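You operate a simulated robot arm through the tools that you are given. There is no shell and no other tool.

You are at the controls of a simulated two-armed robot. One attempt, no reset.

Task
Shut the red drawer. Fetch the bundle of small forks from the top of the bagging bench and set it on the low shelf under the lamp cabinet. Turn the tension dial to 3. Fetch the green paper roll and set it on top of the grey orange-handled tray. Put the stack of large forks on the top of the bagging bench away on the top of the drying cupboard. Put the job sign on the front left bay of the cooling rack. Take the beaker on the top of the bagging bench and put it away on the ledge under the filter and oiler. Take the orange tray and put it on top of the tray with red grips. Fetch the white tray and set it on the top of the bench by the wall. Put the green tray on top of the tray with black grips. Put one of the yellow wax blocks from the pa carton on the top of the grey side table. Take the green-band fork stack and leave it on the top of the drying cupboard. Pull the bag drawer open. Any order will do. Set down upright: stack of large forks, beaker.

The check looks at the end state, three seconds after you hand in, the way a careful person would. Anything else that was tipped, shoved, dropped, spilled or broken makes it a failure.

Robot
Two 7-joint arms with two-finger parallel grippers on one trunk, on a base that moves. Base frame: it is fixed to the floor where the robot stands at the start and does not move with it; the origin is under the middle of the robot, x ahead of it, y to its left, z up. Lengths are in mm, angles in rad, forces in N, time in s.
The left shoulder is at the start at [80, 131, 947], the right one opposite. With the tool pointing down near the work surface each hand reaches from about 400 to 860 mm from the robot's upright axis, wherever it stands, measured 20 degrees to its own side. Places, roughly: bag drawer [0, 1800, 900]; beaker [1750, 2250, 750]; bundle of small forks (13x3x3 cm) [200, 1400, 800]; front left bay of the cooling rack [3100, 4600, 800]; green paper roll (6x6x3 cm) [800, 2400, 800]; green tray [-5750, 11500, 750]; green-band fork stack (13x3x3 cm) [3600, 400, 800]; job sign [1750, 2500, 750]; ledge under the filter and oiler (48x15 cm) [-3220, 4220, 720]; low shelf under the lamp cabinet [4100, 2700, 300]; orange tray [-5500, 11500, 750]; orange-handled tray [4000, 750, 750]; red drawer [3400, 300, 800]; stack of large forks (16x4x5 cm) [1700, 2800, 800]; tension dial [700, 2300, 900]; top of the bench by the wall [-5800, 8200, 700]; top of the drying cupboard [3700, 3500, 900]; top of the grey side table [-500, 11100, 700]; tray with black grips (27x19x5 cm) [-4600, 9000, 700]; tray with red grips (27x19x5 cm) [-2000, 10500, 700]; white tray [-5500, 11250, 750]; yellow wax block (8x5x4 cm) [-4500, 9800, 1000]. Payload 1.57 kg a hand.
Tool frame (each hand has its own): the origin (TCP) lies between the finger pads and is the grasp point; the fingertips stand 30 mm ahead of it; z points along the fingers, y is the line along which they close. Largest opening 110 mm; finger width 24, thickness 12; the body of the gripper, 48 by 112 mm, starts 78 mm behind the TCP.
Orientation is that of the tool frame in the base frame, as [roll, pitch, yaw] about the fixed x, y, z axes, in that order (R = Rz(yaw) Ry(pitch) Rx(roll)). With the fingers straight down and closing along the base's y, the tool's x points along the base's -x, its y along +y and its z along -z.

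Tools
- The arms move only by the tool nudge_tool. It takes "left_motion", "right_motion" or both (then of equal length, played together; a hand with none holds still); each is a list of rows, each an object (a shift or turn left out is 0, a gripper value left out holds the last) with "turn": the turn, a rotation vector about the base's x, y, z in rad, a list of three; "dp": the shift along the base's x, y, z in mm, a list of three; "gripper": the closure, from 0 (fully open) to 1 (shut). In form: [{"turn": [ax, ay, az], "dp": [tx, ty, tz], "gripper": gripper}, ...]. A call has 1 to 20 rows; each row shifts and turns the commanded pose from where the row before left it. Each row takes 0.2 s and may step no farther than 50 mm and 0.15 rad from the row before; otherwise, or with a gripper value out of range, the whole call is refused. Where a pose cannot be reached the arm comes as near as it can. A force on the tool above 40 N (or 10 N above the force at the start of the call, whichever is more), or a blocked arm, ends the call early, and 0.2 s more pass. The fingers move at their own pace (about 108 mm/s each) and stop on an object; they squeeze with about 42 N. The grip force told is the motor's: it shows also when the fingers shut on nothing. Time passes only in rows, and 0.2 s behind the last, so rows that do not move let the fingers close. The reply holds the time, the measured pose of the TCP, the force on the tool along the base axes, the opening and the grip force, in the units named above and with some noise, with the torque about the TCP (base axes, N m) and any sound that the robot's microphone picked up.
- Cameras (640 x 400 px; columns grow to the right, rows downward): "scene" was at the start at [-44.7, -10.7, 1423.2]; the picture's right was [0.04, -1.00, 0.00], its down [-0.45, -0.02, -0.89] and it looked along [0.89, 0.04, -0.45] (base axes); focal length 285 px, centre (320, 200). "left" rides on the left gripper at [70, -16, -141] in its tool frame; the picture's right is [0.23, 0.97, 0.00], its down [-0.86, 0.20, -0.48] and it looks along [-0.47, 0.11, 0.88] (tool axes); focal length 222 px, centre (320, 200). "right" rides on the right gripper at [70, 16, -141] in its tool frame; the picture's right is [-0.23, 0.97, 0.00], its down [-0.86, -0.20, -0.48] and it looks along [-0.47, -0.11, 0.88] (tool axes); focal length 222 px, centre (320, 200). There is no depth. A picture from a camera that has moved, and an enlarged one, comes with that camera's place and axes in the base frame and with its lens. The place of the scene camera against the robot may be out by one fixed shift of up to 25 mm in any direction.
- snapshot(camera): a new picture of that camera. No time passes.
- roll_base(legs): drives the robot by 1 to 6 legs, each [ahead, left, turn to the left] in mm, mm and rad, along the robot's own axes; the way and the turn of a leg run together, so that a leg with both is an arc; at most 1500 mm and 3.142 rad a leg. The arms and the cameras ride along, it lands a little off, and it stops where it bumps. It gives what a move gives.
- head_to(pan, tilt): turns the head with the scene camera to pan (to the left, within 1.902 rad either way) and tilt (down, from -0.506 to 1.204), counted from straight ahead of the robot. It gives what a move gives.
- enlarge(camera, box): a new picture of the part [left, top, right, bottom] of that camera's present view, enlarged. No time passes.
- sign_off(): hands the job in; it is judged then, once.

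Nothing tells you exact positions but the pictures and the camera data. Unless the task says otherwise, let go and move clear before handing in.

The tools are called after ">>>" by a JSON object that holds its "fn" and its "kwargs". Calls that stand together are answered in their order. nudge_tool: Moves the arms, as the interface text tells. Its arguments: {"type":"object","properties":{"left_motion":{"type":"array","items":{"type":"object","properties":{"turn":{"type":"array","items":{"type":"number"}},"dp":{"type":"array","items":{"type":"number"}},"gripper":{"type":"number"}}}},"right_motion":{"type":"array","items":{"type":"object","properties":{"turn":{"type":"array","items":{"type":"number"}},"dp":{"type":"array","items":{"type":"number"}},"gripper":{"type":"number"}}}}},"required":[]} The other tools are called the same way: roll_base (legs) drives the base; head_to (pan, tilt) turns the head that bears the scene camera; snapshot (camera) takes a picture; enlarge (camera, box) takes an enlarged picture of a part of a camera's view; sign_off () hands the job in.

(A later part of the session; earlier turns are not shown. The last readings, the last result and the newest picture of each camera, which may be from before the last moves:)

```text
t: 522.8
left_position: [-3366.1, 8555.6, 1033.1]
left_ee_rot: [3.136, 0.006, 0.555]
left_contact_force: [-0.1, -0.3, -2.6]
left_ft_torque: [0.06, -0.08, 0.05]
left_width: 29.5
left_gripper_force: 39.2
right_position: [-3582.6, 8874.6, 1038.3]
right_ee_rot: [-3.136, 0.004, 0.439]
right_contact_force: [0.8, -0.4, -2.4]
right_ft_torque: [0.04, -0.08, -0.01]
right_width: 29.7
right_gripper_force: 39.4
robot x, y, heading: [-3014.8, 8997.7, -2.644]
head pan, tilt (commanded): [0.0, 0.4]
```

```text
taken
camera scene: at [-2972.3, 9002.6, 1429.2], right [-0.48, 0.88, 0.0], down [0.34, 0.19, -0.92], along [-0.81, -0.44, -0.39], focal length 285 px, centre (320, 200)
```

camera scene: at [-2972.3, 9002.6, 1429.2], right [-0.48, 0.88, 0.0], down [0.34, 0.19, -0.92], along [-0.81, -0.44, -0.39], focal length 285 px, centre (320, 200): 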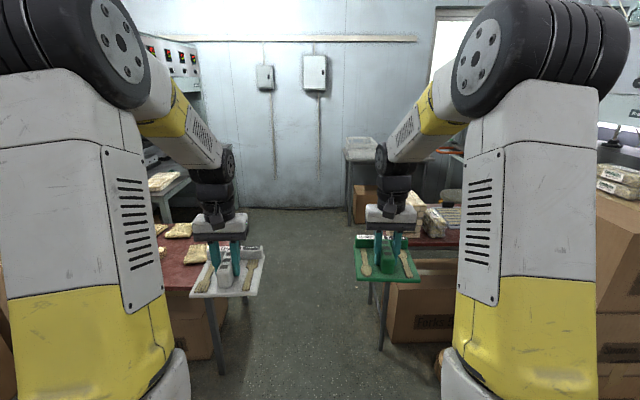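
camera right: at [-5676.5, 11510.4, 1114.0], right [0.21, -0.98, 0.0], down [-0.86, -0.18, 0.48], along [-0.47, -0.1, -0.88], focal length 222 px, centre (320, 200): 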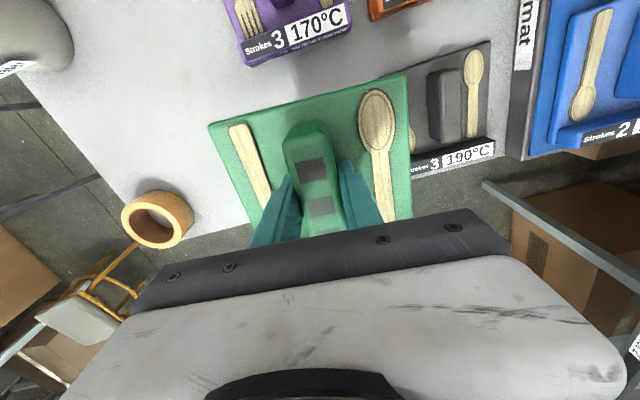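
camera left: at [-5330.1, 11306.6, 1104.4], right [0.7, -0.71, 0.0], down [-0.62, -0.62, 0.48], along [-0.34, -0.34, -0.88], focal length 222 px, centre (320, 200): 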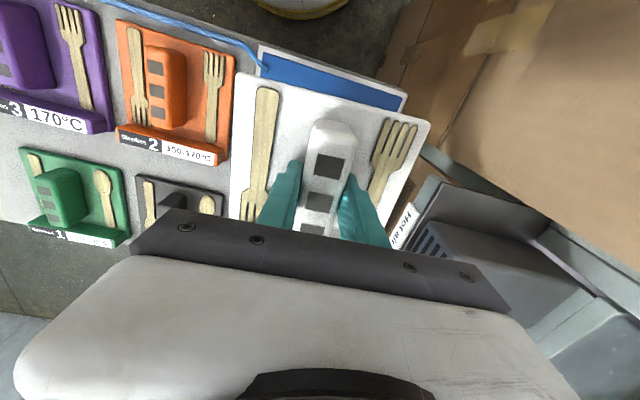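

The gap ahead is ~880 mm wide. But first the green tray: the black-grip tray is on the right-hand red table, so I'll shift right and approach that table from the aisle side.

>>> {"fn": "roll_base", "kwargs": {"legs": [[0, -450, 0], [450, 0, -0.01]]}}

>>> {"fn": "head_to", "kwargs": {"pan": -0.2, "tilt": 0.55}}

>>> {"fn": "snapshot", "kwargs": {"camera": "scene"}}

>>> {"fn": "snapshot", "kwargs": {"camera": "right"}}

```text
t: 527.7
left_position: [-3973.8, 8734.9, 1032.9]
left_ee_rot: [3.135, 0.005, 0.541]
left_contact_force: [0.2, 0.3, -2.6]
left_ft_torque: [0.06, -0.04, 0.01]
left_width: 30.0
left_gripper_force: 38.8
right_position: [-4185.3, 9058.8, 1039.0]
right_ee_rot: [-3.136, 0.002, 0.422]
right_contact_force: [-0.2, 0.7, -2.8]
right_ft_torque: [0.04, -0.09, -0.01]
right_width: 29.6
right_gripper_force: 39.2
robot x, y, heading: [-3612.9, 9170.4, -2.658]
head pan, tilt (commanded): [0.0, 0.4]
```

```text
t: 528.5
left_position: [-3973.6, 8733.2, 1033.1]
left_ee_rot: [3.134, 0.003, 0.539]
left_contact_force: [0.0, -0.4, -3.1]
left_ft_torque: [0.02, -0.08, 0.0]
left_width: 29.7
left_gripper_force: 39.1
right_position: [-4186.7, 9058.0, 1038.5]
right_ee_rot: [-3.135, 0.002, 0.423]
right_contact_force: [-0.4, 0.1, -3.2]
right_ft_torque: [0.01, -0.06, 0.01]
right_width: 29.4
right_gripper_force: 38.9
robot x, y, heading: [-3621.7, 9169.9, -2.663]
head pan, tilt (commanded): [-0.201, 0.55]
```

```text
taken
camera scene: at [-3576.9, 9193.3, 1415.5], right [-0.28, 0.96, 0.0], down [0.5, 0.14, -0.85], along [-0.82, -0.24, -0.52], focal length 285 px, centre (320, 200)
```

scene: 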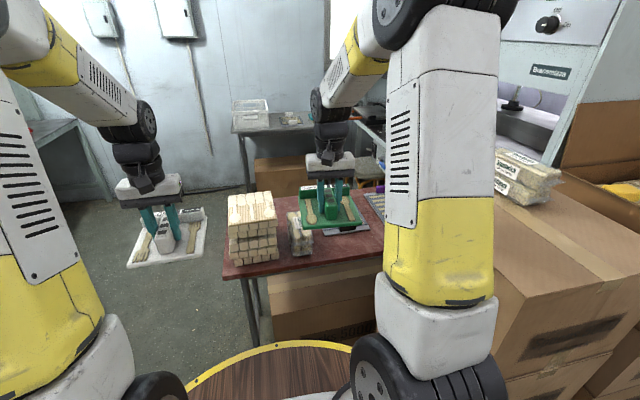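

```text
taken
camera right: at [-4115.8, 9070.7, 1179.6], right [0.19, -0.98, 0.0], down [-0.86, -0.17, 0.48], along [-0.47, -0.09, -0.88], focal length 222 px, centre (320, 200)
```

right: 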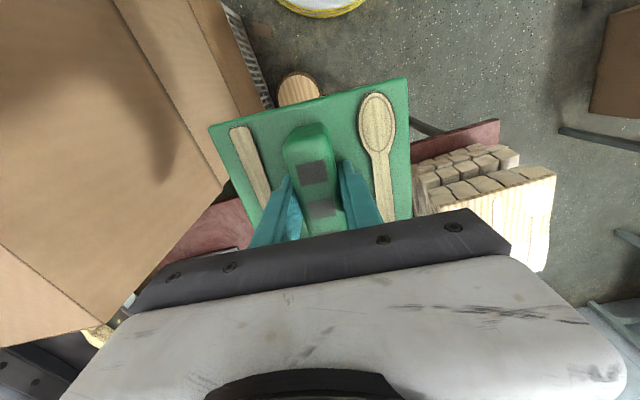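

>>> {"fn": "nudge_tool", "kwargs": {"right_motion": [{"dp": [0, 0, 30]}, {"dp": [0, 0, 40]}, {"dp": [0, 0, 40]}, {"dp": [0, 0, 30]}, {}]}}

>>> {"fn": "enlarge", "kwargs": {"camera": "scene", "box": [210, 130, 410, 290]}}

```text
t: 529.7
left_position: [-3973.8, 8733.3, 1033.5]
left_ee_rot: [3.136, 0.006, 0.539]
left_contact_force: [0.5, -0.1, -3.0]
left_ft_torque: [0.03, -0.09, 0.0]
left_width: 29.5
left_gripper_force: 39.3
right_position: [-4184.3, 9060.1, 1175.8]
right_ee_rot: [-3.137, 0.002, 0.422]
right_contact_force: [0.0, 0.4, -2.7]
right_ft_torque: [0.02, -0.1, 0.01]
right_width: 29.9
right_gripper_force: 38.6
robot x, y, heading: [-3617.6, 9167.7, -2.663]
head pan, tilt (commanded): [-0.201, 0.55]
```

```text
2.50 times, centred on (310, 210) of scene
camera zoom: at [-3576.9, 9193.4, 1415.5], right [-0.28, 0.96, 0.0], down [0.5, 0.14, -0.85], along [-0.82, -0.24, -0.52], focal length 713 px, centre (345, 175)
```

zoom: 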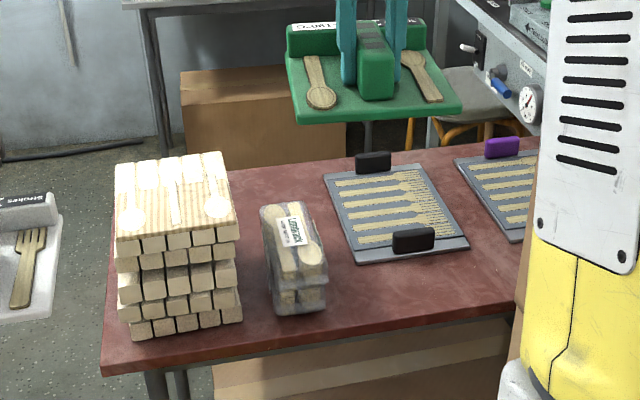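

The black-grip tray centre is about (-4604,8970), top z≈735. A round block lies on the floor near the table, so I'll keep clear of it while moving in.

>>> {"fn": "roll_base", "kwargs": {"legs": [[0, 75, 0], [235, 0, 0]]}}

>>> {"fn": "nudge_tool", "kwargs": {"right_motion": [{"dp": [-35, -10, -10]}, {"dp": [-35, 5, -10]}, {"dp": [-35, 5, -15]}, {"dp": [-30, 5, -15]}, {}]}}

>>> {"fn": "snapshot", "kwargs": {"camera": "right"}}

>>> {"fn": "snapshot", "kwargs": {"camera": "scene"}}

```text
t: 532.0
left_position: [-4149.1, 8559.3, 1033.3]
left_ee_rot: [3.138, 0.007, 0.536]
left_contact_force: [0.7, 0.4, -3.1]
left_ft_torque: [0.06, -0.05, -0.03]
left_width: 29.8
left_gripper_force: 39.4
right_position: [-4358.4, 8884.7, 1175.2]
right_ee_rot: [-3.138, 0.001, 0.419]
right_contact_force: [-0.4, 0.3, -2.7]
right_ft_torque: [0.02, -0.07, 0.02]
right_width: 29.7
right_gripper_force: 38.8
robot x, y, heading: [-3791.6, 8991.2, -2.667]
head pan, tilt (commanded): [-0.201, 0.55]
```

```text
t: 533.2
left_position: [-4149.0, 8559.4, 1033.5]
left_ee_rot: [3.135, 0.004, 0.537]
left_contact_force: [0.0, -0.1, -3.4]
left_ft_torque: [0.05, -0.07, -0.01]
left_width: 29.8
left_gripper_force: 39.4
right_position: [-4496.5, 8889.6, 1126.6]
right_ee_rot: [-3.138, 0.001, 0.417]
right_contact_force: [0.2, 0.3, -3.8]
right_ft_torque: [0.05, -0.06, 0.0]
right_width: 29.8
right_gripper_force: 39.7
robot x, y, heading: [-3792.3, 8993.3, -2.663]
head pan, tilt (commanded): [-0.201, 0.55]
```

```text
taken
camera right: at [-4426.1, 8901.8, 1268.5], right [0.19, -0.98, 0.0], down [-0.86, -0.17, 0.48], along [-0.47, -0.09, -0.88], focal length 222 px, centre (320, 200)
```

right: 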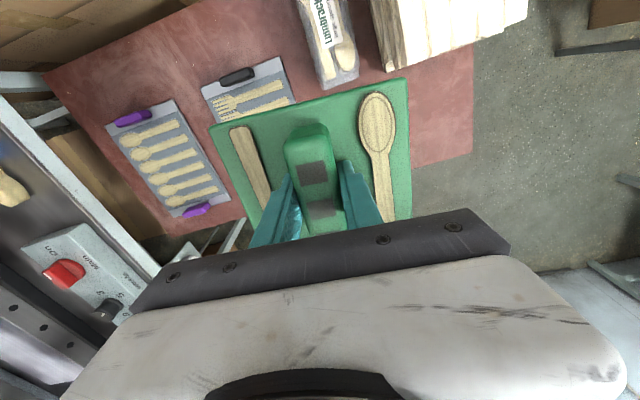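

```text
taken
camera scene: at [-3750.5, 9016.9, 1415.5], right [-0.27, 0.96, 0.0], down [0.5, 0.14, -0.85], along [-0.82, -0.23, -0.52], focal length 285 px, centre (320, 200)
```

scene: 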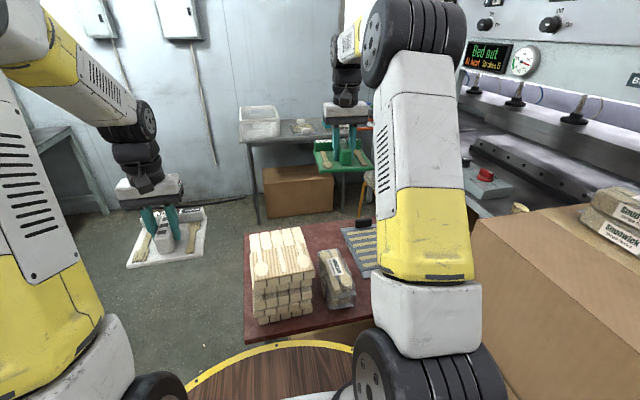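

>>> {"fn": "nudge_tool", "kwargs": {"right_motion": [{"dp": [17, -33, 0]}, {"dp": [17, -33, 0]}, {"dp": [16, -32, 0]}, {}]}}

>>> {"fn": "snapshot", "kwargs": {"camera": "right"}}

```text
t: 534.2
left_position: [-4148.9, 8558.6, 1032.9]
left_ee_rot: [3.136, 0.003, 0.537]
left_contact_force: [0.0, -0.7, -2.6]
left_ft_torque: [0.05, -0.06, 0.01]
left_width: 29.5
left_gripper_force: 39.1
right_position: [-4442.4, 8791.3, 1125.9]
right_ee_rot: [-3.136, 0.004, 0.418]
right_contact_force: [-0.8, -0.2, -3.0]
right_ft_torque: [0.02, -0.13, 0.03]
right_width: 29.7
right_gripper_force: 39.4
robot x, y, heading: [-3791.4, 8995.8, -2.662]
head pan, tilt (commanded): [-0.201, 0.55]
```

```text
taken
camera right: at [-4374.2, 8803.6, 1266.8], right [0.19, -0.98, 0.0], down [-0.86, -0.17, 0.48], along [-0.47, -0.09, -0.88], focal length 222 px, centre (320, 200)
```

right: 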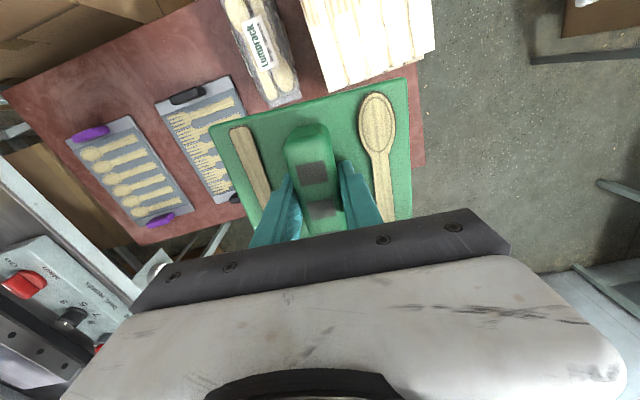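

Wrist view gives the black-grip tray centre at about (-4570,9017). I'll bring the green tray over it and lower.

>>> {"fn": "nudge_tool", "kwargs": {"right_motion": [{"dp": [-21, 37.5, -5]}, {"dp": [-21, 37.5, -5]}, {"dp": [-21, 37.5, -10]}, {"dp": [-21, 37.5, -20]}, {"dp": [-22, 38, -20]}, {"dp": [-22, 38, -20]}, {"dp": [0, 0, -40]}, {"dp": [0, 0, -40]}, {}]}}

>>> {"fn": "snapshot", "kwargs": {"camera": "right"}}

>>> {"fn": "enlarge", "kwargs": {"camera": "scene", "box": [230, 130, 430, 290]}}

```text
t: 536.2
left_position: [-4149.8, 8560.6, 1032.9]
left_ee_rot: [3.136, 0.004, 0.537]
left_contact_force: [0.1, 0.1, -3.1]
left_ft_torque: [0.02, -0.07, 0.01]
left_width: 29.7
left_gripper_force: 38.9
right_position: [-4570.0, 9019.5, 967.7]
right_ee_rot: [-3.136, 0.004, 0.416]
right_contact_force: [-0.1, -0.2, -3.4]
right_ft_torque: [0.01, -0.07, 0.03]
right_width: 29.8
right_gripper_force: 39.4
robot x, y, heading: [-3789.6, 8990.8, -2.665]
head pan, tilt (commanded): [-0.201, 0.55]
```

```text
taken
camera right: at [-4501.1, 9031.2, 1109.0], right [0.19, -0.98, 0.0], down [-0.86, -0.17, 0.48], along [-0.47, -0.09, -0.88], focal length 222 px, centre (320, 200)
```

right: 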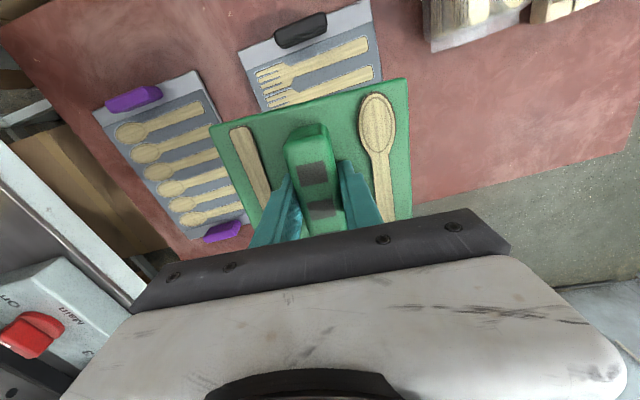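

```text
2.50 times, centred on (330, 210) of scene
camera zoom: at [-3750.5, 9017.0, 1415.5], right [-0.27, 0.96, 0.0], down [0.5, 0.14, -0.85], along [-0.82, -0.23, -0.52], focal length 713 px, centre (295, 175)
```

zoom: 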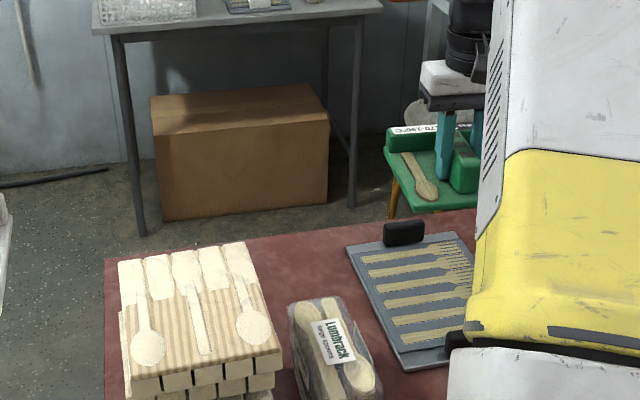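

I'll fine-tune (18 mm toward me) so the green tray sits centred between the black grips, then lower.

>>> {"fn": "nudge_tool", "kwargs": {"right_motion": [{"dp": [17, 0, -20]}, {"dp": [0, 0, -40]}, {"dp": [0, 0, -40]}, {"dp": [0, 0, -35]}, {"dp": [0, 0, -20]}, {}]}}

>>> {"fn": "snapshot", "kwargs": {"camera": "right"}}

>>> {"fn": "enlarge", "kwargs": {"camera": "scene", "box": [270, 170, 410, 290]}}

```text
t: 537.6
left_position: [-4148.7, 8560.1, 1031.2]
left_ee_rot: [3.136, 0.004, 0.536]
left_contact_force: [0.2, -0.2, -2.5]
left_ft_torque: [0.04, -0.08, -0.01]
left_width: 29.5
left_gripper_force: 39.6
right_position: [-4554.0, 9021.8, 812.2]
right_ee_rot: [-3.138, 0.002, 0.42]
right_contact_force: [0.0, -0.1, -2.9]
right_ft_torque: [0.02, -0.08, 0.0]
right_width: 29.8
right_gripper_force: 39.4
robot x, y, heading: [-3794.8, 8991.8, -2.665]
head pan, tilt (commanded): [-0.201, 0.55]
```

```text
taken
camera right: at [-4483.4, 9032.8, 953.2], right [0.19, -0.98, 0.0], down [-0.86, -0.17, 0.48], along [-0.47, -0.09, -0.88], focal length 222 px, centre (320, 200)
```

right: 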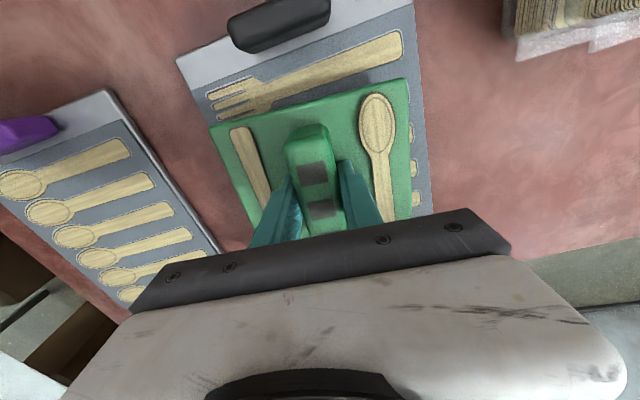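

```text
3.33 times, centred on (340, 230) of scene
camera zoom: at [-3750.5, 9017.0, 1415.5], right [-0.27, 0.96, 0.0], down [0.5, 0.14, -0.85], along [-0.82, -0.23, -0.52], focal length 951 px, centre (253, 100)
```

zoom: 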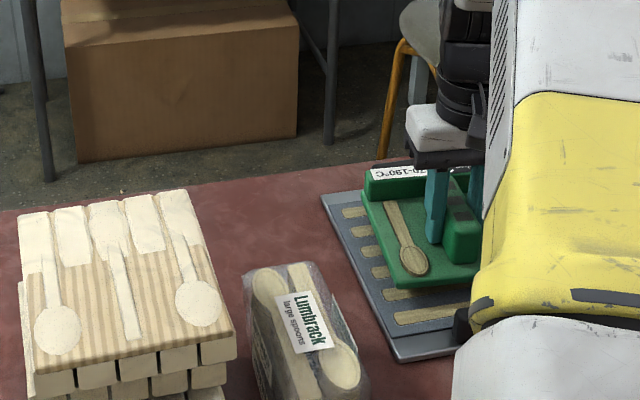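

>>> {"fn": "nudge_tool", "kwargs": {"right_motion": [{"dp": [0, 0, -15]}, {"dp": [0, 0, -10]}, {}]}}

>>> {"fn": "nudge_tool", "kwargs": {"right_motion": [{"dp": [0, 0, -5]}, {"dp": [0, 0, -4]}, {}]}}

```text
t: 538.3
left_position: [-4149.0, 8560.3, 1032.8]
left_ee_rot: [3.137, 0.005, 0.536]
left_contact_force: [0.0, -0.1, -3.0]
left_ft_torque: [0.04, -0.05, 0.0]
left_width: 29.8
left_gripper_force: 39.3
right_position: [-4555.6, 9020.3, 794.8]
right_ee_rot: [-3.136, 0.007, 0.418]
right_contact_force: [1.1, 0.5, 11.9]
right_ft_torque: [-0.59, -1.31, 0.06]
right_width: 29.7
right_gripper_force: 39.6
robot x, y, heading: [-3790.1, 8994.2, -2.665]
head pan, tilt (commanded): [-0.201, 0.55]
stopped in row 3 (right hand): the force on the tool passed its limit at 50 N (the readings are from after the stop); the commanded pose is now the measured one
```

```text
t: 538.7
left_position: [-4149.0, 8560.8, 1033.4]
left_ee_rot: [3.136, 0.005, 0.537]
left_contact_force: [-0.1, 0.4, -2.9]
left_ft_torque: [0.02, -0.06, 0.0]
left_width: 29.6
left_gripper_force: 38.9
right_position: [-4556.2, 9020.4, 794.8]
right_ee_rot: [-3.134, 0.01, 0.418]
right_contact_force: [0.5, 0.2, 12.1]
right_ft_torque: [-0.56, -1.28, 0.09]
right_width: 29.7
right_gripper_force: 39.4
robot x, y, heading: [-3790.9, 8991.5, -2.661]
head pan, tilt (commanded): [-0.201, 0.55]
stopped in row 1 (right hand): the force on the tool passed its limit at 48 N (the readings are from after the stop); the commanded pose is now the measured one
```

>>> {"fn": "snapshot", "kwargs": {"camera": "right"}}

>>> {"fn": "enlarge", "kwargs": {"camera": "scene", "box": [300, 190, 400, 280]}}

```text
taken
camera right: at [-4484.9, 9032.1, 935.0], right [0.19, -0.98, 0.0], down [-0.86, -0.17, 0.49], along [-0.48, -0.09, -0.87], focal length 222 px, centre (320, 200)
```

right: 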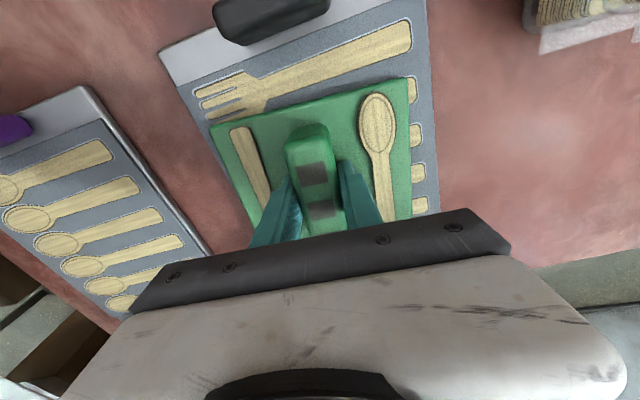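

```text
4.44 times, centred on (350, 235) of scene
camera zoom: at [-3749.7, 9017.1, 1415.4], right [-0.27, 0.96, 0.0], down [0.5, 0.14, -0.85], along [-0.82, -0.23, -0.52], focal length 1268 px, centre (187, 44)
```

zoom: 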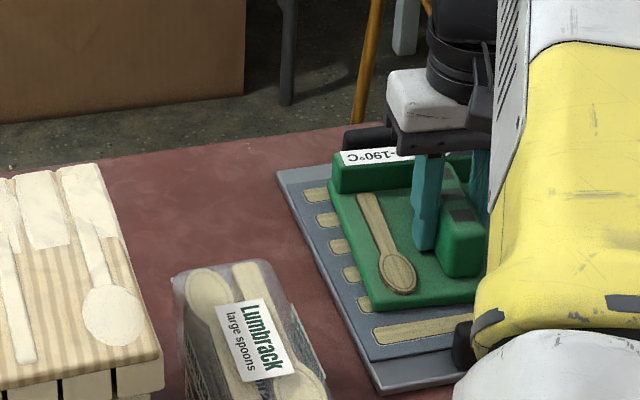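

The green tray is resting on the black-grip tray, clear of the grips. Releasing gently.

>>> {"fn": "nudge_tool", "kwargs": {"right_motion": [{"dp": [0, 0, 0.5]}, {"gripper": 0.68}, {"gripper": 0.58}, {}, {"dp": [0, 0, 10]}, {"dp": [0, 0, 30]}, {"dp": [0, 0, 40]}, {"dp": [0, 0, 45]}, {"dp": [10, 5, 45]}, {"dp": [10, 5, 40]}, {}]}}

>>> {"fn": "snapshot", "kwargs": {"camera": "right"}}

>>> {"fn": "enlarge", "kwargs": {"camera": "scene", "box": [270, 170, 410, 290]}}

```text
t: 541.1
left_position: [-4150.0, 8559.7, 1033.7]
left_ee_rot: [3.136, 0.005, 0.534]
left_contact_force: [0.6, 0.4, -3.5]
left_ft_torque: [0.01, -0.1, -0.03]
left_width: 29.6
left_gripper_force: 39.6
right_position: [-4537.3, 9029.5, 1003.7]
right_ee_rot: [-3.136, 0.007, 0.42]
right_contact_force: [-0.3, -0.2, 0.5]
right_ft_torque: [-0.01, 0.0, -0.02]
right_width: 46.2
right_gripper_force: 0.0
robot x, y, heading: [-3788.9, 8994.1, -2.666]
head pan, tilt (commanded): [-0.201, 0.55]
```

```text
taken
camera right: at [-4465.8, 9041.5, 1145.1], right [0.19, -0.98, 0.0], down [-0.86, -0.17, 0.49], along [-0.48, -0.09, -0.87], focal length 222 px, centre (320, 200)
```

right: 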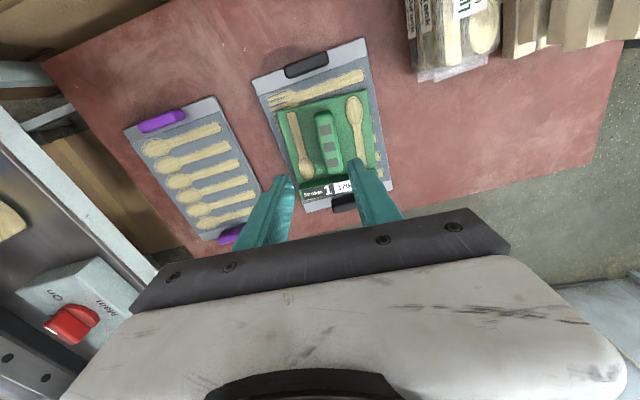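

```text
3.33 times, centred on (340, 230) of scene
camera zoom: at [-3750.3, 9017.0, 1415.5], right [-0.27, 0.96, 0.0], down [0.5, 0.14, -0.85], along [-0.82, -0.23, -0.52], focal length 951 px, centre (253, 100)
```

zoom: 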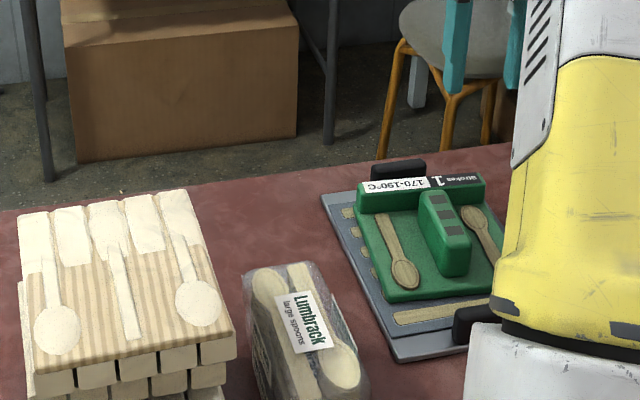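

The green tray sits properly. Now the white tray for the wall bench; let me look at that bench.

>>> {"fn": "enlarge", "kwargs": {"camera": "scene", "box": [200, 80, 400, 230]}}

>>> {"fn": "head_to", "kwargs": {"pan": 0.1, "tilt": 0.35}}

>>> {"fn": "snapshot", "kwargs": {"camera": "scene"}}

```text
2.67 times, centred on (300, 155) of scene
camera zoom: at [-3750.3, 9017.0, 1415.5], right [-0.27, 0.96, 0.0], down [0.5, 0.14, -0.85], along [-0.82, -0.23, -0.52], focal length 761 px, centre (373, 320)
```

zoom: 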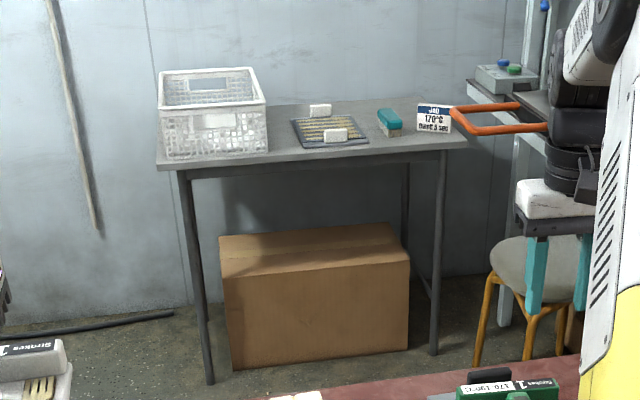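

```text
t: 541.9
left_position: [-4149.9, 8559.6, 1033.5]
left_ee_rot: [3.137, 0.002, 0.535]
left_contact_force: [-0.1, 0.1, -4.2]
left_ft_torque: [0.06, -0.06, -0.01]
left_width: 29.7
left_gripper_force: 39.2
right_position: [-4537.6, 9030.0, 1003.9]
right_ee_rot: [-3.135, 0.007, 0.419]
right_contact_force: [-0.5, 0.4, 0.3]
right_ft_torque: [-0.01, 0.01, 0.05]
right_width: 45.8
right_gripper_force: 0.1
robot x, y, heading: [-3794.0, 8992.0, -2.669]
head pan, tilt (commanded): [0.099, 0.351]
```

```text
taken
camera scene: at [-3742.0, 8990.8, 1433.7], right [-0.54, 0.84, 0.0], down [0.29, 0.19, -0.94], along [-0.79, -0.51, -0.34], focal length 285 px, centre (320, 200)
```

scene: 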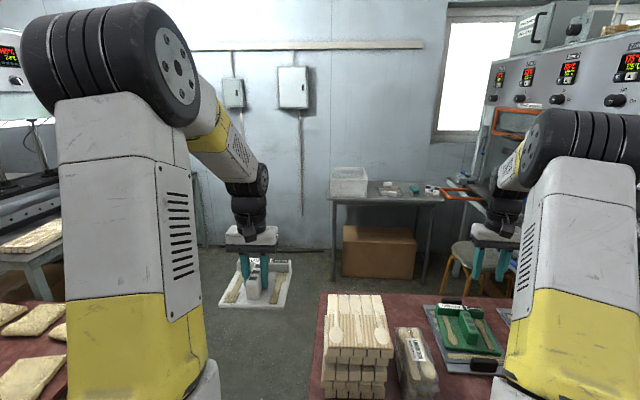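

The wall bench carries a crate, a white-grip tray, a stapler and a sign; I need a closer look for free space. I'll back out, line up with the gap between the red tables and drive through.

>>> {"fn": "nudge_tool", "kwargs": {"right_motion": [{"dp": [35, -5, 25]}, {"dp": [35, -10, 25]}, {"dp": [35, -15, 25]}, {"dp": [35, -20, 15]}, {"dp": [35, -20, 0]}, {}]}}

>>> {"fn": "roll_base", "kwargs": {"legs": [[-480, 0, 0], [0, 460, 0]]}}

>>> {"fn": "head_to", "kwargs": {"pan": 0.0, "tilt": 0.5}}

>>> {"fn": "snapshot", "kwargs": {"camera": "scene"}}

```text
t: 543.3
left_position: [-4147.6, 8559.2, 1033.0]
left_ee_rot: [3.137, 0.004, 0.534]
left_contact_force: [0.0, 0.0, -3.2]
left_ft_torque: [0.05, -0.06, -0.03]
left_width: 29.7
left_gripper_force: 39.3
right_position: [-4362.2, 8958.6, 1096.2]
right_ee_rot: [-3.134, 0.009, 0.417]
right_contact_force: [0.1, -0.6, 0.2]
right_ft_torque: [0.0, 0.01, 0.0]
right_width: 46.2
right_gripper_force: 0.0
robot x, y, heading: [-3789.6, 8991.1, -2.667]
head pan, tilt (commanded): [0.099, 0.351]
```

```text
t: 548.5
left_position: [-3514.3, 8375.9, 1033.5]
left_ee_rot: [3.135, 0.004, 0.536]
left_contact_force: [0.3, -0.6, -3.8]
left_ft_torque: [0.03, -0.07, -0.01]
left_width: 29.8
left_gripper_force: 39.1
right_position: [-3728.3, 8772.4, 1095.1]
right_ee_rot: [-3.134, 0.009, 0.418]
right_contact_force: [0.1, 0.2, 0.4]
right_ft_torque: [0.0, 0.01, -0.03]
right_width: 46.1
right_gripper_force: 0.1
robot x, y, heading: [-3156.2, 8807.0, -2.664]
head pan, tilt (commanded): [0.099, 0.351]
```

```text
t: 549.2
left_position: [-3512.9, 8375.6, 1032.4]
left_ee_rot: [3.137, 0.004, 0.536]
left_contact_force: [0.1, 0.5, -3.0]
left_ft_torque: [0.03, -0.06, -0.02]
left_width: 29.8
left_gripper_force: 40.0
right_position: [-3728.8, 8772.1, 1096.9]
right_ee_rot: [-3.134, 0.007, 0.421]
right_contact_force: [-0.4, 0.8, -0.5]
right_ft_torque: [0.0, -0.01, -0.01]
right_width: 46.3
right_gripper_force: 0.1
robot x, y, heading: [-3155.0, 8810.3, -2.662]
head pan, tilt (commanded): [0.0, 0.499]
```

```text
taken
camera scene: at [-3109.9, 8815.5, 1420.1], right [-0.46, 0.89, 0.0], down [0.42, 0.22, -0.88], along [-0.78, -0.4, -0.48], focal length 285 px, centre (320, 200)
```

scene: 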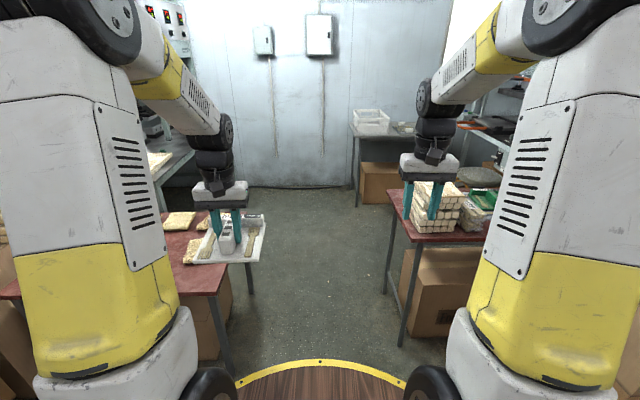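

>>> {"fn": "roll_base", "kwargs": {"legs": [[600, 0, 0]]}}

>>> {"fn": "snapshot", "kwargs": {"camera": "scene"}}

```text
t: 552.6
left_position: [-4047.8, 8097.4, 1033.9]
left_ee_rot: [3.137, 0.004, 0.538]
left_contact_force: [0.3, -0.5, -2.3]
left_ft_torque: [0.05, -0.06, 0.03]
left_width: 29.9
left_gripper_force: 38.7
right_position: [-4262.6, 8495.1, 1095.6]
right_ee_rot: [-3.133, 0.01, 0.422]
right_contact_force: [0.5, -0.2, 0.2]
right_ft_torque: [-0.03, -0.01, -0.02]
right_width: 46.0
right_gripper_force: 0.0
robot x, y, heading: [-3693.1, 8531.7, -2.667]
head pan, tilt (commanded): [0.0, 0.499]
```

```text
taken
camera scene: at [-3644.4, 8538.6, 1420.0], right [-0.46, 0.89, 0.0], down [0.43, 0.22, -0.88], along [-0.78, -0.4, -0.48], focal length 285 px, centre (320, 200)
```

scene: 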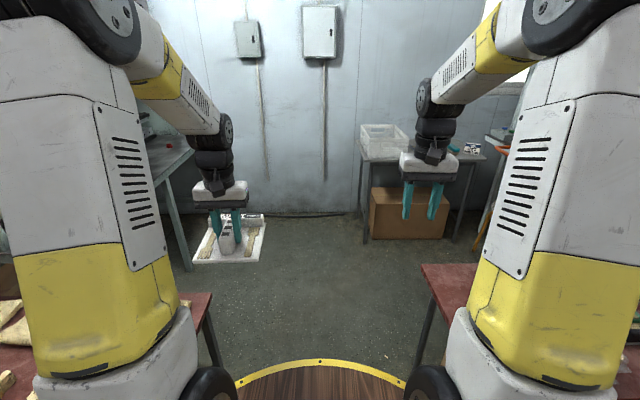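

>>> {"fn": "roll_base", "kwargs": {"legs": [[650, 0, 0.005]]}}

>>> {"fn": "snapshot", "kwargs": {"camera": "scene"}}

```text
t: 556.2
left_position: [-4626.7, 7788.6, 1033.0]
left_ee_rot: [3.135, 0.002, 0.546]
left_contact_force: [-0.3, 0.0, -2.1]
left_ft_torque: [0.04, -0.08, 0.02]
left_width: 29.7
left_gripper_force: 39.6
right_position: [-4844.5, 8183.5, 1095.5]
right_ee_rot: [-3.135, 0.009, 0.43]
right_contact_force: [-0.2, 0.3, 0.2]
right_ft_torque: [0.03, 0.0, -0.02]
right_width: 46.2
right_gripper_force: 0.0
robot x, y, heading: [-4272.3, 8225.1, -2.65]
head pan, tilt (commanded): [0.0, 0.499]
```

```text
taken
camera scene: at [-4227.7, 8232.9, 1420.0], right [-0.47, 0.88, 0.0], down [0.42, 0.22, -0.88], along [-0.78, -0.41, -0.48], focal length 285 px, centre (320, 200)
```

scene: 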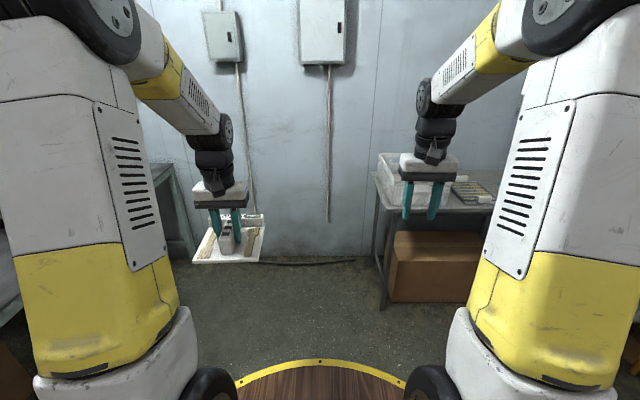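

>>> {"fn": "head_to", "kwargs": {"pan": -0.5, "tilt": 0.5}}

>>> {"fn": "snapshot", "kwargs": {"camera": "scene"}}

>>> {"fn": "snapshot", "kwargs": {"camera": "right"}}

```text
t: 557.1
left_position: [-4626.9, 7788.9, 1032.2]
left_ee_rot: [3.137, 0.002, 0.547]
left_contact_force: [0.1, 0.0, -2.8]
left_ft_torque: [0.04, -0.06, 0.02]
left_width: 29.8
left_gripper_force: 39.1
right_position: [-4844.5, 8182.9, 1095.9]
right_ee_rot: [-3.136, 0.009, 0.429]
right_contact_force: [-0.4, 0.6, -0.4]
right_ft_torque: [-0.02, 0.04, -0.02]
right_width: 46.2
right_gripper_force: 0.1
robot x, y, heading: [-4272.9, 8224.2, -2.653]
head pan, tilt (commanded): [-0.499, 0.499]
```

```text
taken
camera scene: at [-4238.4, 8276.5, 1420.0], right [0.01, 1.0, 0.0], down [0.48, 0.0, -0.88], along [-0.88, 0.01, -0.48], focal length 285 px, centre (320, 200)
```

scene: 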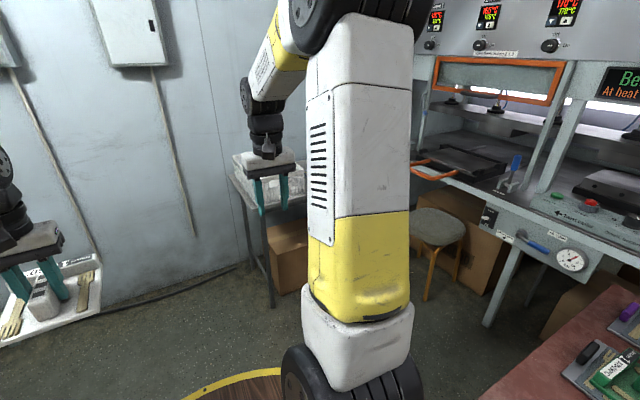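

```text
taken
camera right: at [-4774.2, 8196.2, 1236.7], right [0.2, -0.98, 0.0], down [-0.86, -0.18, 0.49], along [-0.48, -0.09, -0.87], focal length 222 px, centre (320, 200)
```

right: 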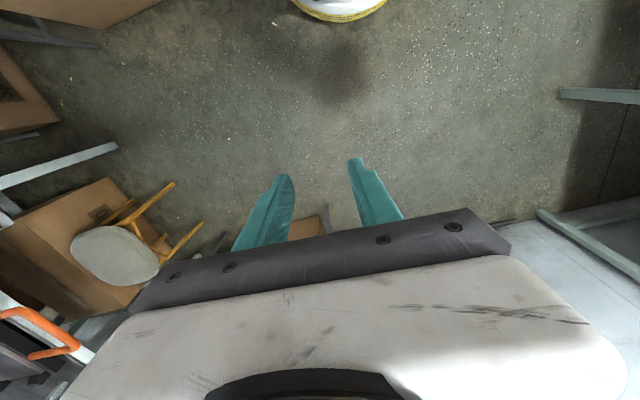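

>>> {"fn": "roll_base", "kwargs": {"legs": [[560, 0, 0]]}}

>>> {"fn": "head_to", "kwargs": {"pan": -0.75, "tilt": 0.5}}

>>> {"fn": "snapshot", "kwargs": {"camera": "scene"}}

>>> {"fn": "snapshot", "kwargs": {"camera": "right"}}

```text
t: 560.3
left_position: [-5105.5, 7533.6, 1033.1]
left_ee_rot: [3.136, 0.001, 0.546]
left_contact_force: [0.2, 0.3, -2.7]
left_ft_torque: [-0.02, -0.09, 0.0]
left_width: 29.9
left_gripper_force: 38.9
right_position: [-5325.7, 7927.9, 1095.8]
right_ee_rot: [-3.137, 0.009, 0.43]
right_contact_force: [-0.3, -0.7, 0.1]
right_ft_torque: [-0.01, 0.02, 0.04]
right_width: 46.0
right_gripper_force: 0.1
robot x, y, heading: [-4753.7, 7970.3, -2.652]
head pan, tilt (commanded): [-0.499, 0.499]
```

```text
t: 561.1
left_position: [-5107.9, 7533.4, 1032.3]
left_ee_rot: [3.137, 0.004, 0.545]
left_contact_force: [0.7, -0.3, -4.1]
left_ft_torque: [0.03, -0.05, -0.02]
left_width: 29.6
left_gripper_force: 39.3
right_position: [-5323.7, 7928.4, 1095.9]
right_ee_rot: [-3.137, 0.009, 0.428]
right_contact_force: [-0.4, -0.3, 0.3]
right_ft_torque: [0.01, 0.01, 0.02]
right_width: 46.1
right_gripper_force: 0.0
robot x, y, heading: [-4755.0, 7969.4, -2.654]
head pan, tilt (commanded): [-0.75, 0.499]
```

```text
taken
camera scene: at [-4715.7, 8044.0, 1420.0], right [0.26, 0.97, 0.0], down [0.46, -0.12, -0.88], along [-0.85, 0.23, -0.48], focal length 285 px, centre (320, 200)
```

scene: 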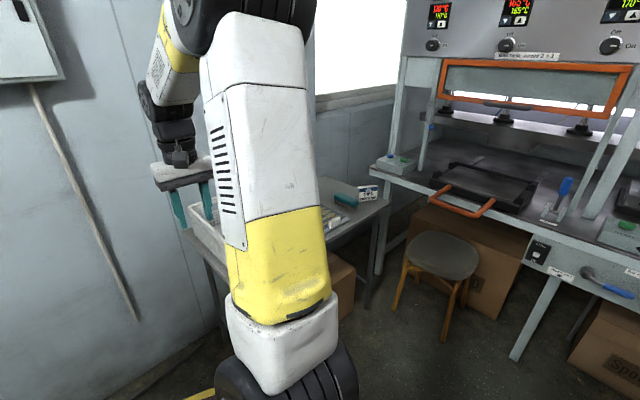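

```text
taken
camera right: at [-5254.6, 7941.0, 1236.8], right [0.2, -0.98, 0.0], down [-0.86, -0.18, 0.49], along [-0.48, -0.09, -0.87], focal length 222 px, centre (320, 200)
```

right: 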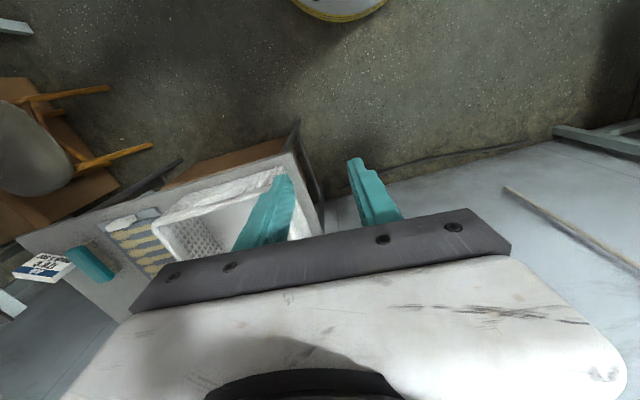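

>>> {"fn": "roll_base", "kwargs": {"legs": [[0, -600, 0]]}}

>>> {"fn": "snapshot", "kwargs": {"camera": "right"}}

>>> {"fn": "head_to", "kwargs": {"pan": -0.1, "tilt": 0.55}}

>>> {"fn": "snapshot", "kwargs": {"camera": "scene"}}

```text
t: 564.5
left_position: [-5394.1, 8074.0, 1032.4]
left_ee_rot: [3.137, 0.005, 0.543]
left_contact_force: [0.1, -1.2, -3.4]
left_ft_torque: [0.03, -0.07, -0.04]
left_width: 29.8
left_gripper_force: 39.4
right_position: [-5611.4, 8469.2, 1095.5]
right_ee_rot: [-3.136, 0.009, 0.428]
right_contact_force: [0.6, 0.6, 0.2]
right_ft_torque: [-0.01, -0.02, 0.02]
right_width: 46.2
right_gripper_force: 0.1
robot x, y, heading: [-5041.2, 8509.5, -2.654]
head pan, tilt (commanded): [-0.75, 0.499]
```

```text
taken
camera right: at [-5540.7, 8481.7, 1236.7], right [0.2, -0.98, 0.0], down [-0.86, -0.17, 0.49], along [-0.48, -0.09, -0.87], focal length 222 px, centre (320, 200)
```

right: 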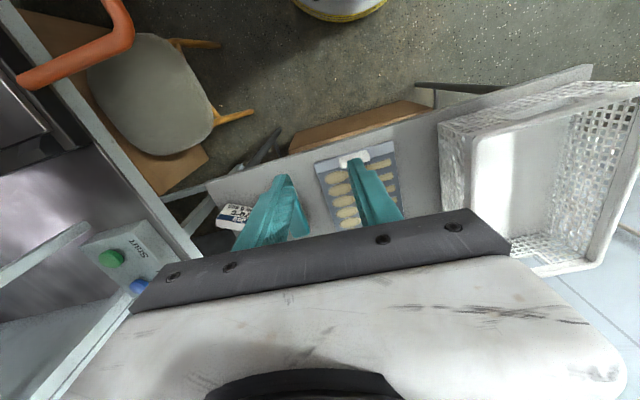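

```text
t: 565.5
left_position: [-5393.7, 8073.2, 1033.2]
left_ee_rot: [3.137, 0.005, 0.544]
left_contact_force: [-0.3, -0.1, -2.9]
left_ft_torque: [0.07, -0.07, -0.01]
left_width: 29.7
left_gripper_force: 38.8
right_position: [-5610.7, 8469.3, 1095.4]
right_ee_rot: [-3.136, 0.007, 0.427]
right_contact_force: [0.5, 0.6, 0.4]
right_ft_torque: [0.02, -0.03, 0.02]
right_width: 46.2
right_gripper_force: 0.0
robot x, y, heading: [-5041.7, 8512.7, -2.655]
head pan, tilt (commanded): [-0.099, 0.55]
```

```text
taken
camera scene: at [-4996.9, 8526.1, 1415.5], right [-0.38, 0.93, 0.0], down [0.48, 0.2, -0.85], along [-0.79, -0.32, -0.52], focal length 285 px, centre (320, 200)
```

scene: 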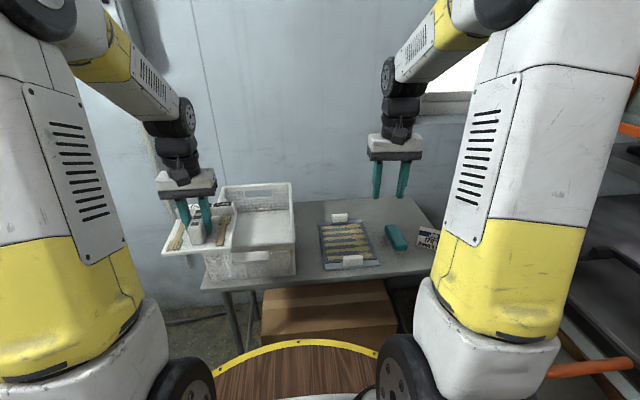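

>>> {"fn": "enlarge", "kwargs": {"camera": "scene", "box": [190, 170, 450, 300]}}

```text
2.46 times, centred on (320, 235) of scene
camera zoom: at [-4996.9, 8526.1, 1415.5], right [-0.38, 0.93, 0.0], down [0.48, 0.2, -0.85], along [-0.79, -0.32, -0.52], focal length 702 px, centre (320, 114)
```

zoom: 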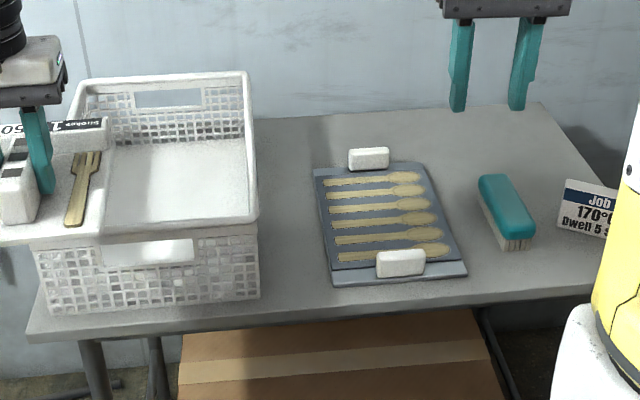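

There's free space along the back of the bench behind the white-grip tray. I'll move closer and use the right wrist camera to measure it.

>>> {"fn": "roll_base", "kwargs": {"legs": [[200, -70, 0]]}}

>>> {"fn": "nudge_tool", "kwargs": {"right_motion": [{"dp": [-35, -18, 0]}, {"dp": [-35, -18, 0]}, {"dp": [-35, -18, 0]}, {"dp": [-35, -18, 0]}, {}]}}

>>> {"fn": "snapshot", "kwargs": {"camera": "right"}}

>>> {"fn": "snapshot", "kwargs": {"camera": "scene"}}

```text
t: 567.2
left_position: [-5606.3, 8041.9, 1032.5]
left_ee_rot: [3.136, 0.003, 0.544]
left_contact_force: [-0.4, -0.1, -2.7]
left_ft_torque: [0.02, 0.0, 0.0]
left_width: 29.5
left_gripper_force: 39.7
right_position: [-5822.9, 8437.9, 1095.4]
right_ee_rot: [-3.134, 0.009, 0.425]
right_contact_force: [1.4, 0.1, 0.1]
right_ft_torque: [0.0, -0.01, -0.02]
right_width: 46.3
right_gripper_force: 0.0
robot x, y, heading: [-5252.9, 8473.5, -2.659]
head pan, tilt (commanded): [-0.099, 0.55]
```

```text
t: 568.4
left_position: [-5606.9, 8042.5, 1032.4]
left_ee_rot: [3.136, 0.002, 0.543]
left_contact_force: [0.4, -0.1, -3.7]
left_ft_torque: [0.0, -0.08, 0.0]
left_width: 29.7
left_gripper_force: 39.2
right_position: [-5960.6, 8364.6, 1096.0]
right_ee_rot: [-3.134, 0.01, 0.426]
right_contact_force: [0.6, 0.6, -0.2]
right_ft_torque: [0.03, 0.02, 0.0]
right_width: 46.3
right_gripper_force: 0.0
robot x, y, heading: [-5249.1, 8479.9, -2.656]
head pan, tilt (commanded): [-0.099, 0.55]
```

```text
taken
camera right: at [-5891.0, 8377.6, 1237.8], right [0.2, -0.98, 0.0], down [-0.86, -0.17, 0.49], along [-0.48, -0.09, -0.87], focal length 222 px, centre (320, 200)
```

right: 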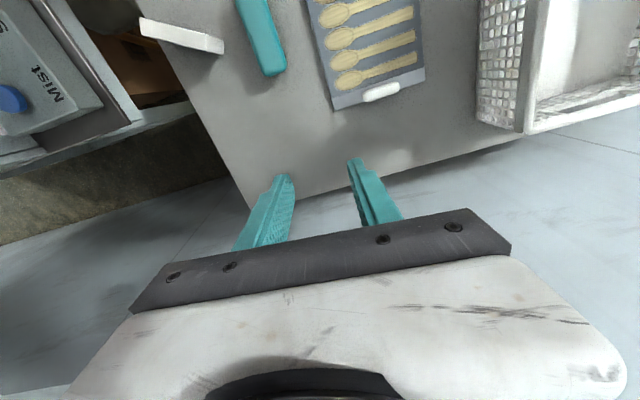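

```text
taken
camera scene: at [-5207.9, 8493.9, 1415.5], right [-0.38, 0.93, 0.0], down [0.48, 0.2, -0.85], along [-0.79, -0.32, -0.52], focal length 285 px, centre (320, 200)
```

scene: 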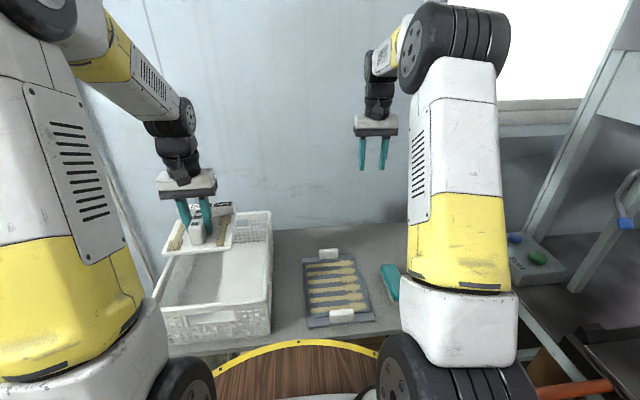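

Measured: the back strip behind the white-grip tray is ~198 mm deep (s −1994 to −2192). I'll tuck the right hand away, shift right 100 mm, and swing the white tray over that strip.

>>> {"fn": "nudge_tool", "kwargs": {"right_motion": [{"dp": [38, 25, 15]}, {"dp": [38, 25, 15]}, {"dp": [38, 25, 10]}, {"dp": [38, 25, 10]}, {"dp": [38, 25, 0]}, {"dp": [30, 20, 0]}, {}]}}

>>> {"fn": "roll_base", "kwargs": {"legs": [[0, -100, 0]]}}

>>> {"fn": "snapshot", "kwargs": {"camera": "scene"}}

```text
t: 570.0
left_position: [-5607.0, 8042.3, 1032.0]
left_ee_rot: [3.136, 0.004, 0.543]
left_contact_force: [-0.5, -0.7, -2.8]
left_ft_torque: [0.06, -0.05, -0.01]
left_width: 29.8
left_gripper_force: 39.3
right_position: [-5742.9, 8506.4, 1147.2]
right_ee_rot: [-3.135, 0.008, 0.426]
right_contact_force: [-0.6, 0.1, 0.1]
right_ft_torque: [-0.01, 0.0, 0.0]
right_width: 46.4
right_gripper_force: 0.2
robot x, y, heading: [-5252.2, 8480.2, -2.661]
head pan, tilt (commanded): [-0.099, 0.55]
```

```text
t: 571.0
left_position: [-5637.0, 8103.3, 1031.8]
left_ee_rot: [3.136, 0.0, 0.544]
left_contact_force: [0.1, -0.2, -3.3]
left_ft_torque: [0.04, -0.11, -0.03]
left_width: 29.5
left_gripper_force: 39.4
right_position: [-5775.5, 8568.8, 1146.7]
right_ee_rot: [-3.137, 0.008, 0.427]
right_contact_force: [0.4, 0.0, -0.3]
right_ft_torque: [0.01, -0.01, -0.01]
right_width: 46.6
right_gripper_force: 0.0
robot x, y, heading: [-5285.2, 8534.3, -2.655]
head pan, tilt (commanded): [-0.099, 0.55]
stopped in leg 1: the robot was blocked; the commanded pose is now the measured one
```

```text
taken
camera scene: at [-5240.1, 8555.3, 1415.4], right [-0.38, 0.93, 0.0], down [0.48, 0.2, -0.85], along [-0.79, -0.32, -0.52], focal length 285 px, centre (320, 200)
```

scene: 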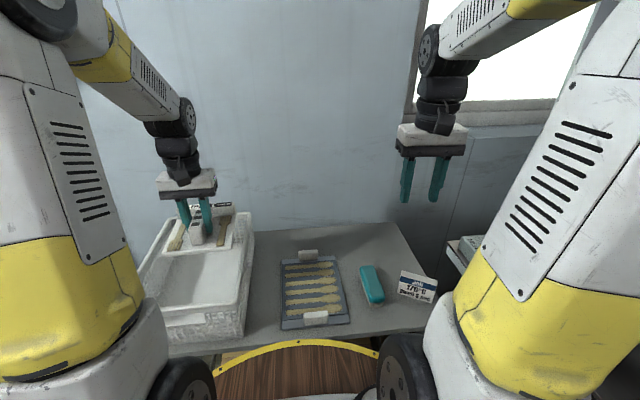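

Something blocked me on the right. I'll look there before doing anything else.

>>> {"fn": "head_to", "kwargs": {"pan": -1.3, "tilt": 0.8}}

>>> {"fn": "snapshot", "kwargs": {"camera": "scene"}}

>>> {"fn": "head_to", "kwargs": {"pan": -1.8, "tilt": 0.8}}

>>> {"fn": "snapshot", "kwargs": {"camera": "scene"}}

>>> {"fn": "snapshot", "kwargs": {"camera": "right"}}

```text
t: 572.5
left_position: [-5636.9, 8104.1, 1033.0]
left_ee_rot: [3.135, 0.004, 0.544]
left_contact_force: [-0.3, 0.4, -2.7]
left_ft_torque: [0.05, -0.1, 0.03]
left_width: 29.7
left_gripper_force: 39.5
right_position: [-5776.1, 8567.8, 1147.3]
right_ee_rot: [-3.138, 0.009, 0.428]
right_contact_force: [0.1, 0.6, -0.5]
right_ft_torque: [0.0, 0.03, -0.02]
right_width: 46.3
right_gripper_force: 0.1
robot x, y, heading: [-5285.2, 8542.3, -2.657]
head pan, tilt (commanded): [-1.3, 0.799]
```

```text
taken
camera scene: at [-5212.1, 8647.5, 1394.0], right [0.73, 0.69, 0.0], down [0.49, -0.52, -0.7], along [-0.48, 0.51, -0.72], focal length 285 px, centre (320, 200)
```

scene: 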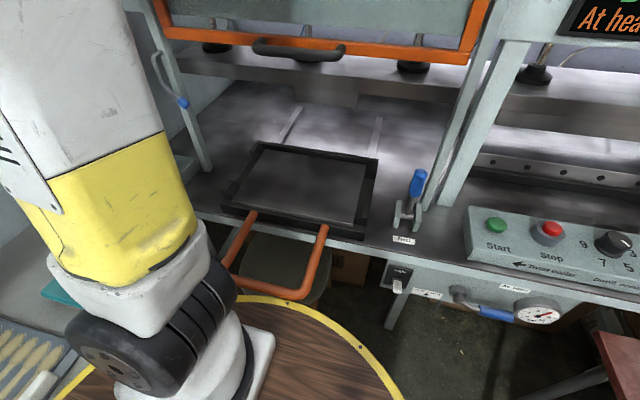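

```text
t: 573.4
left_position: [-5637.6, 8103.9, 1032.7]
left_ee_rot: [3.138, 0.003, 0.547]
left_contact_force: [0.6, 0.0, -3.1]
left_ft_torque: [0.03, -0.09, 0.01]
left_width: 29.8
left_gripper_force: 39.4
right_position: [-5776.1, 8568.1, 1147.2]
right_ee_rot: [-3.136, 0.01, 0.427]
right_contact_force: [1.5, -0.3, -0.1]
right_ft_torque: [0.01, 0.0, -0.03]
right_width: 46.1
right_gripper_force: 0.1
robot x, y, heading: [-5282.9, 8536.2, -2.658]
head pan, tilt (commanded): [-1.799, 0.799]
```

```text
taken
camera scene: at [-5177.3, 8666.8, 1394.0], right [0.97, 0.25, 0.0], down [0.18, -0.69, -0.7], along [-0.18, 0.67, -0.72], focal length 285 px, centre (320, 200)
```

scene: 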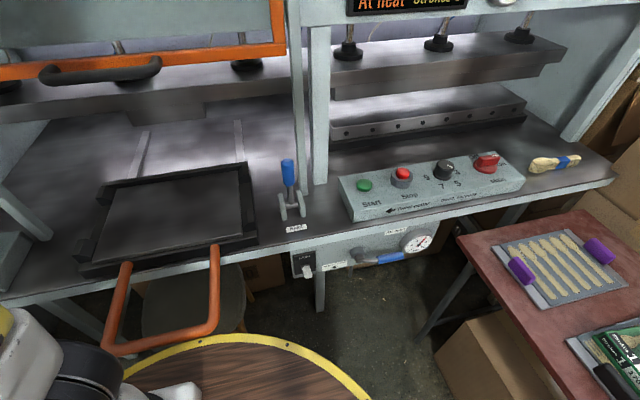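

```text
taken
camera right: at [-5705.2, 8580.6, 1287.9], right [0.2, -0.98, 0.0], down [-0.86, -0.17, 0.49], along [-0.48, -0.09, -0.87], focal length 222 px, centre (320, 200)
```

right: 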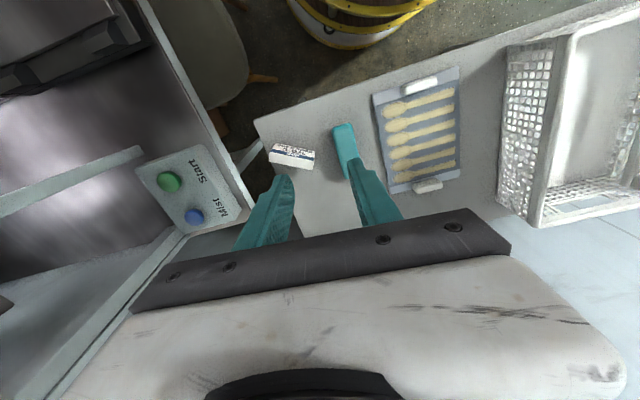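

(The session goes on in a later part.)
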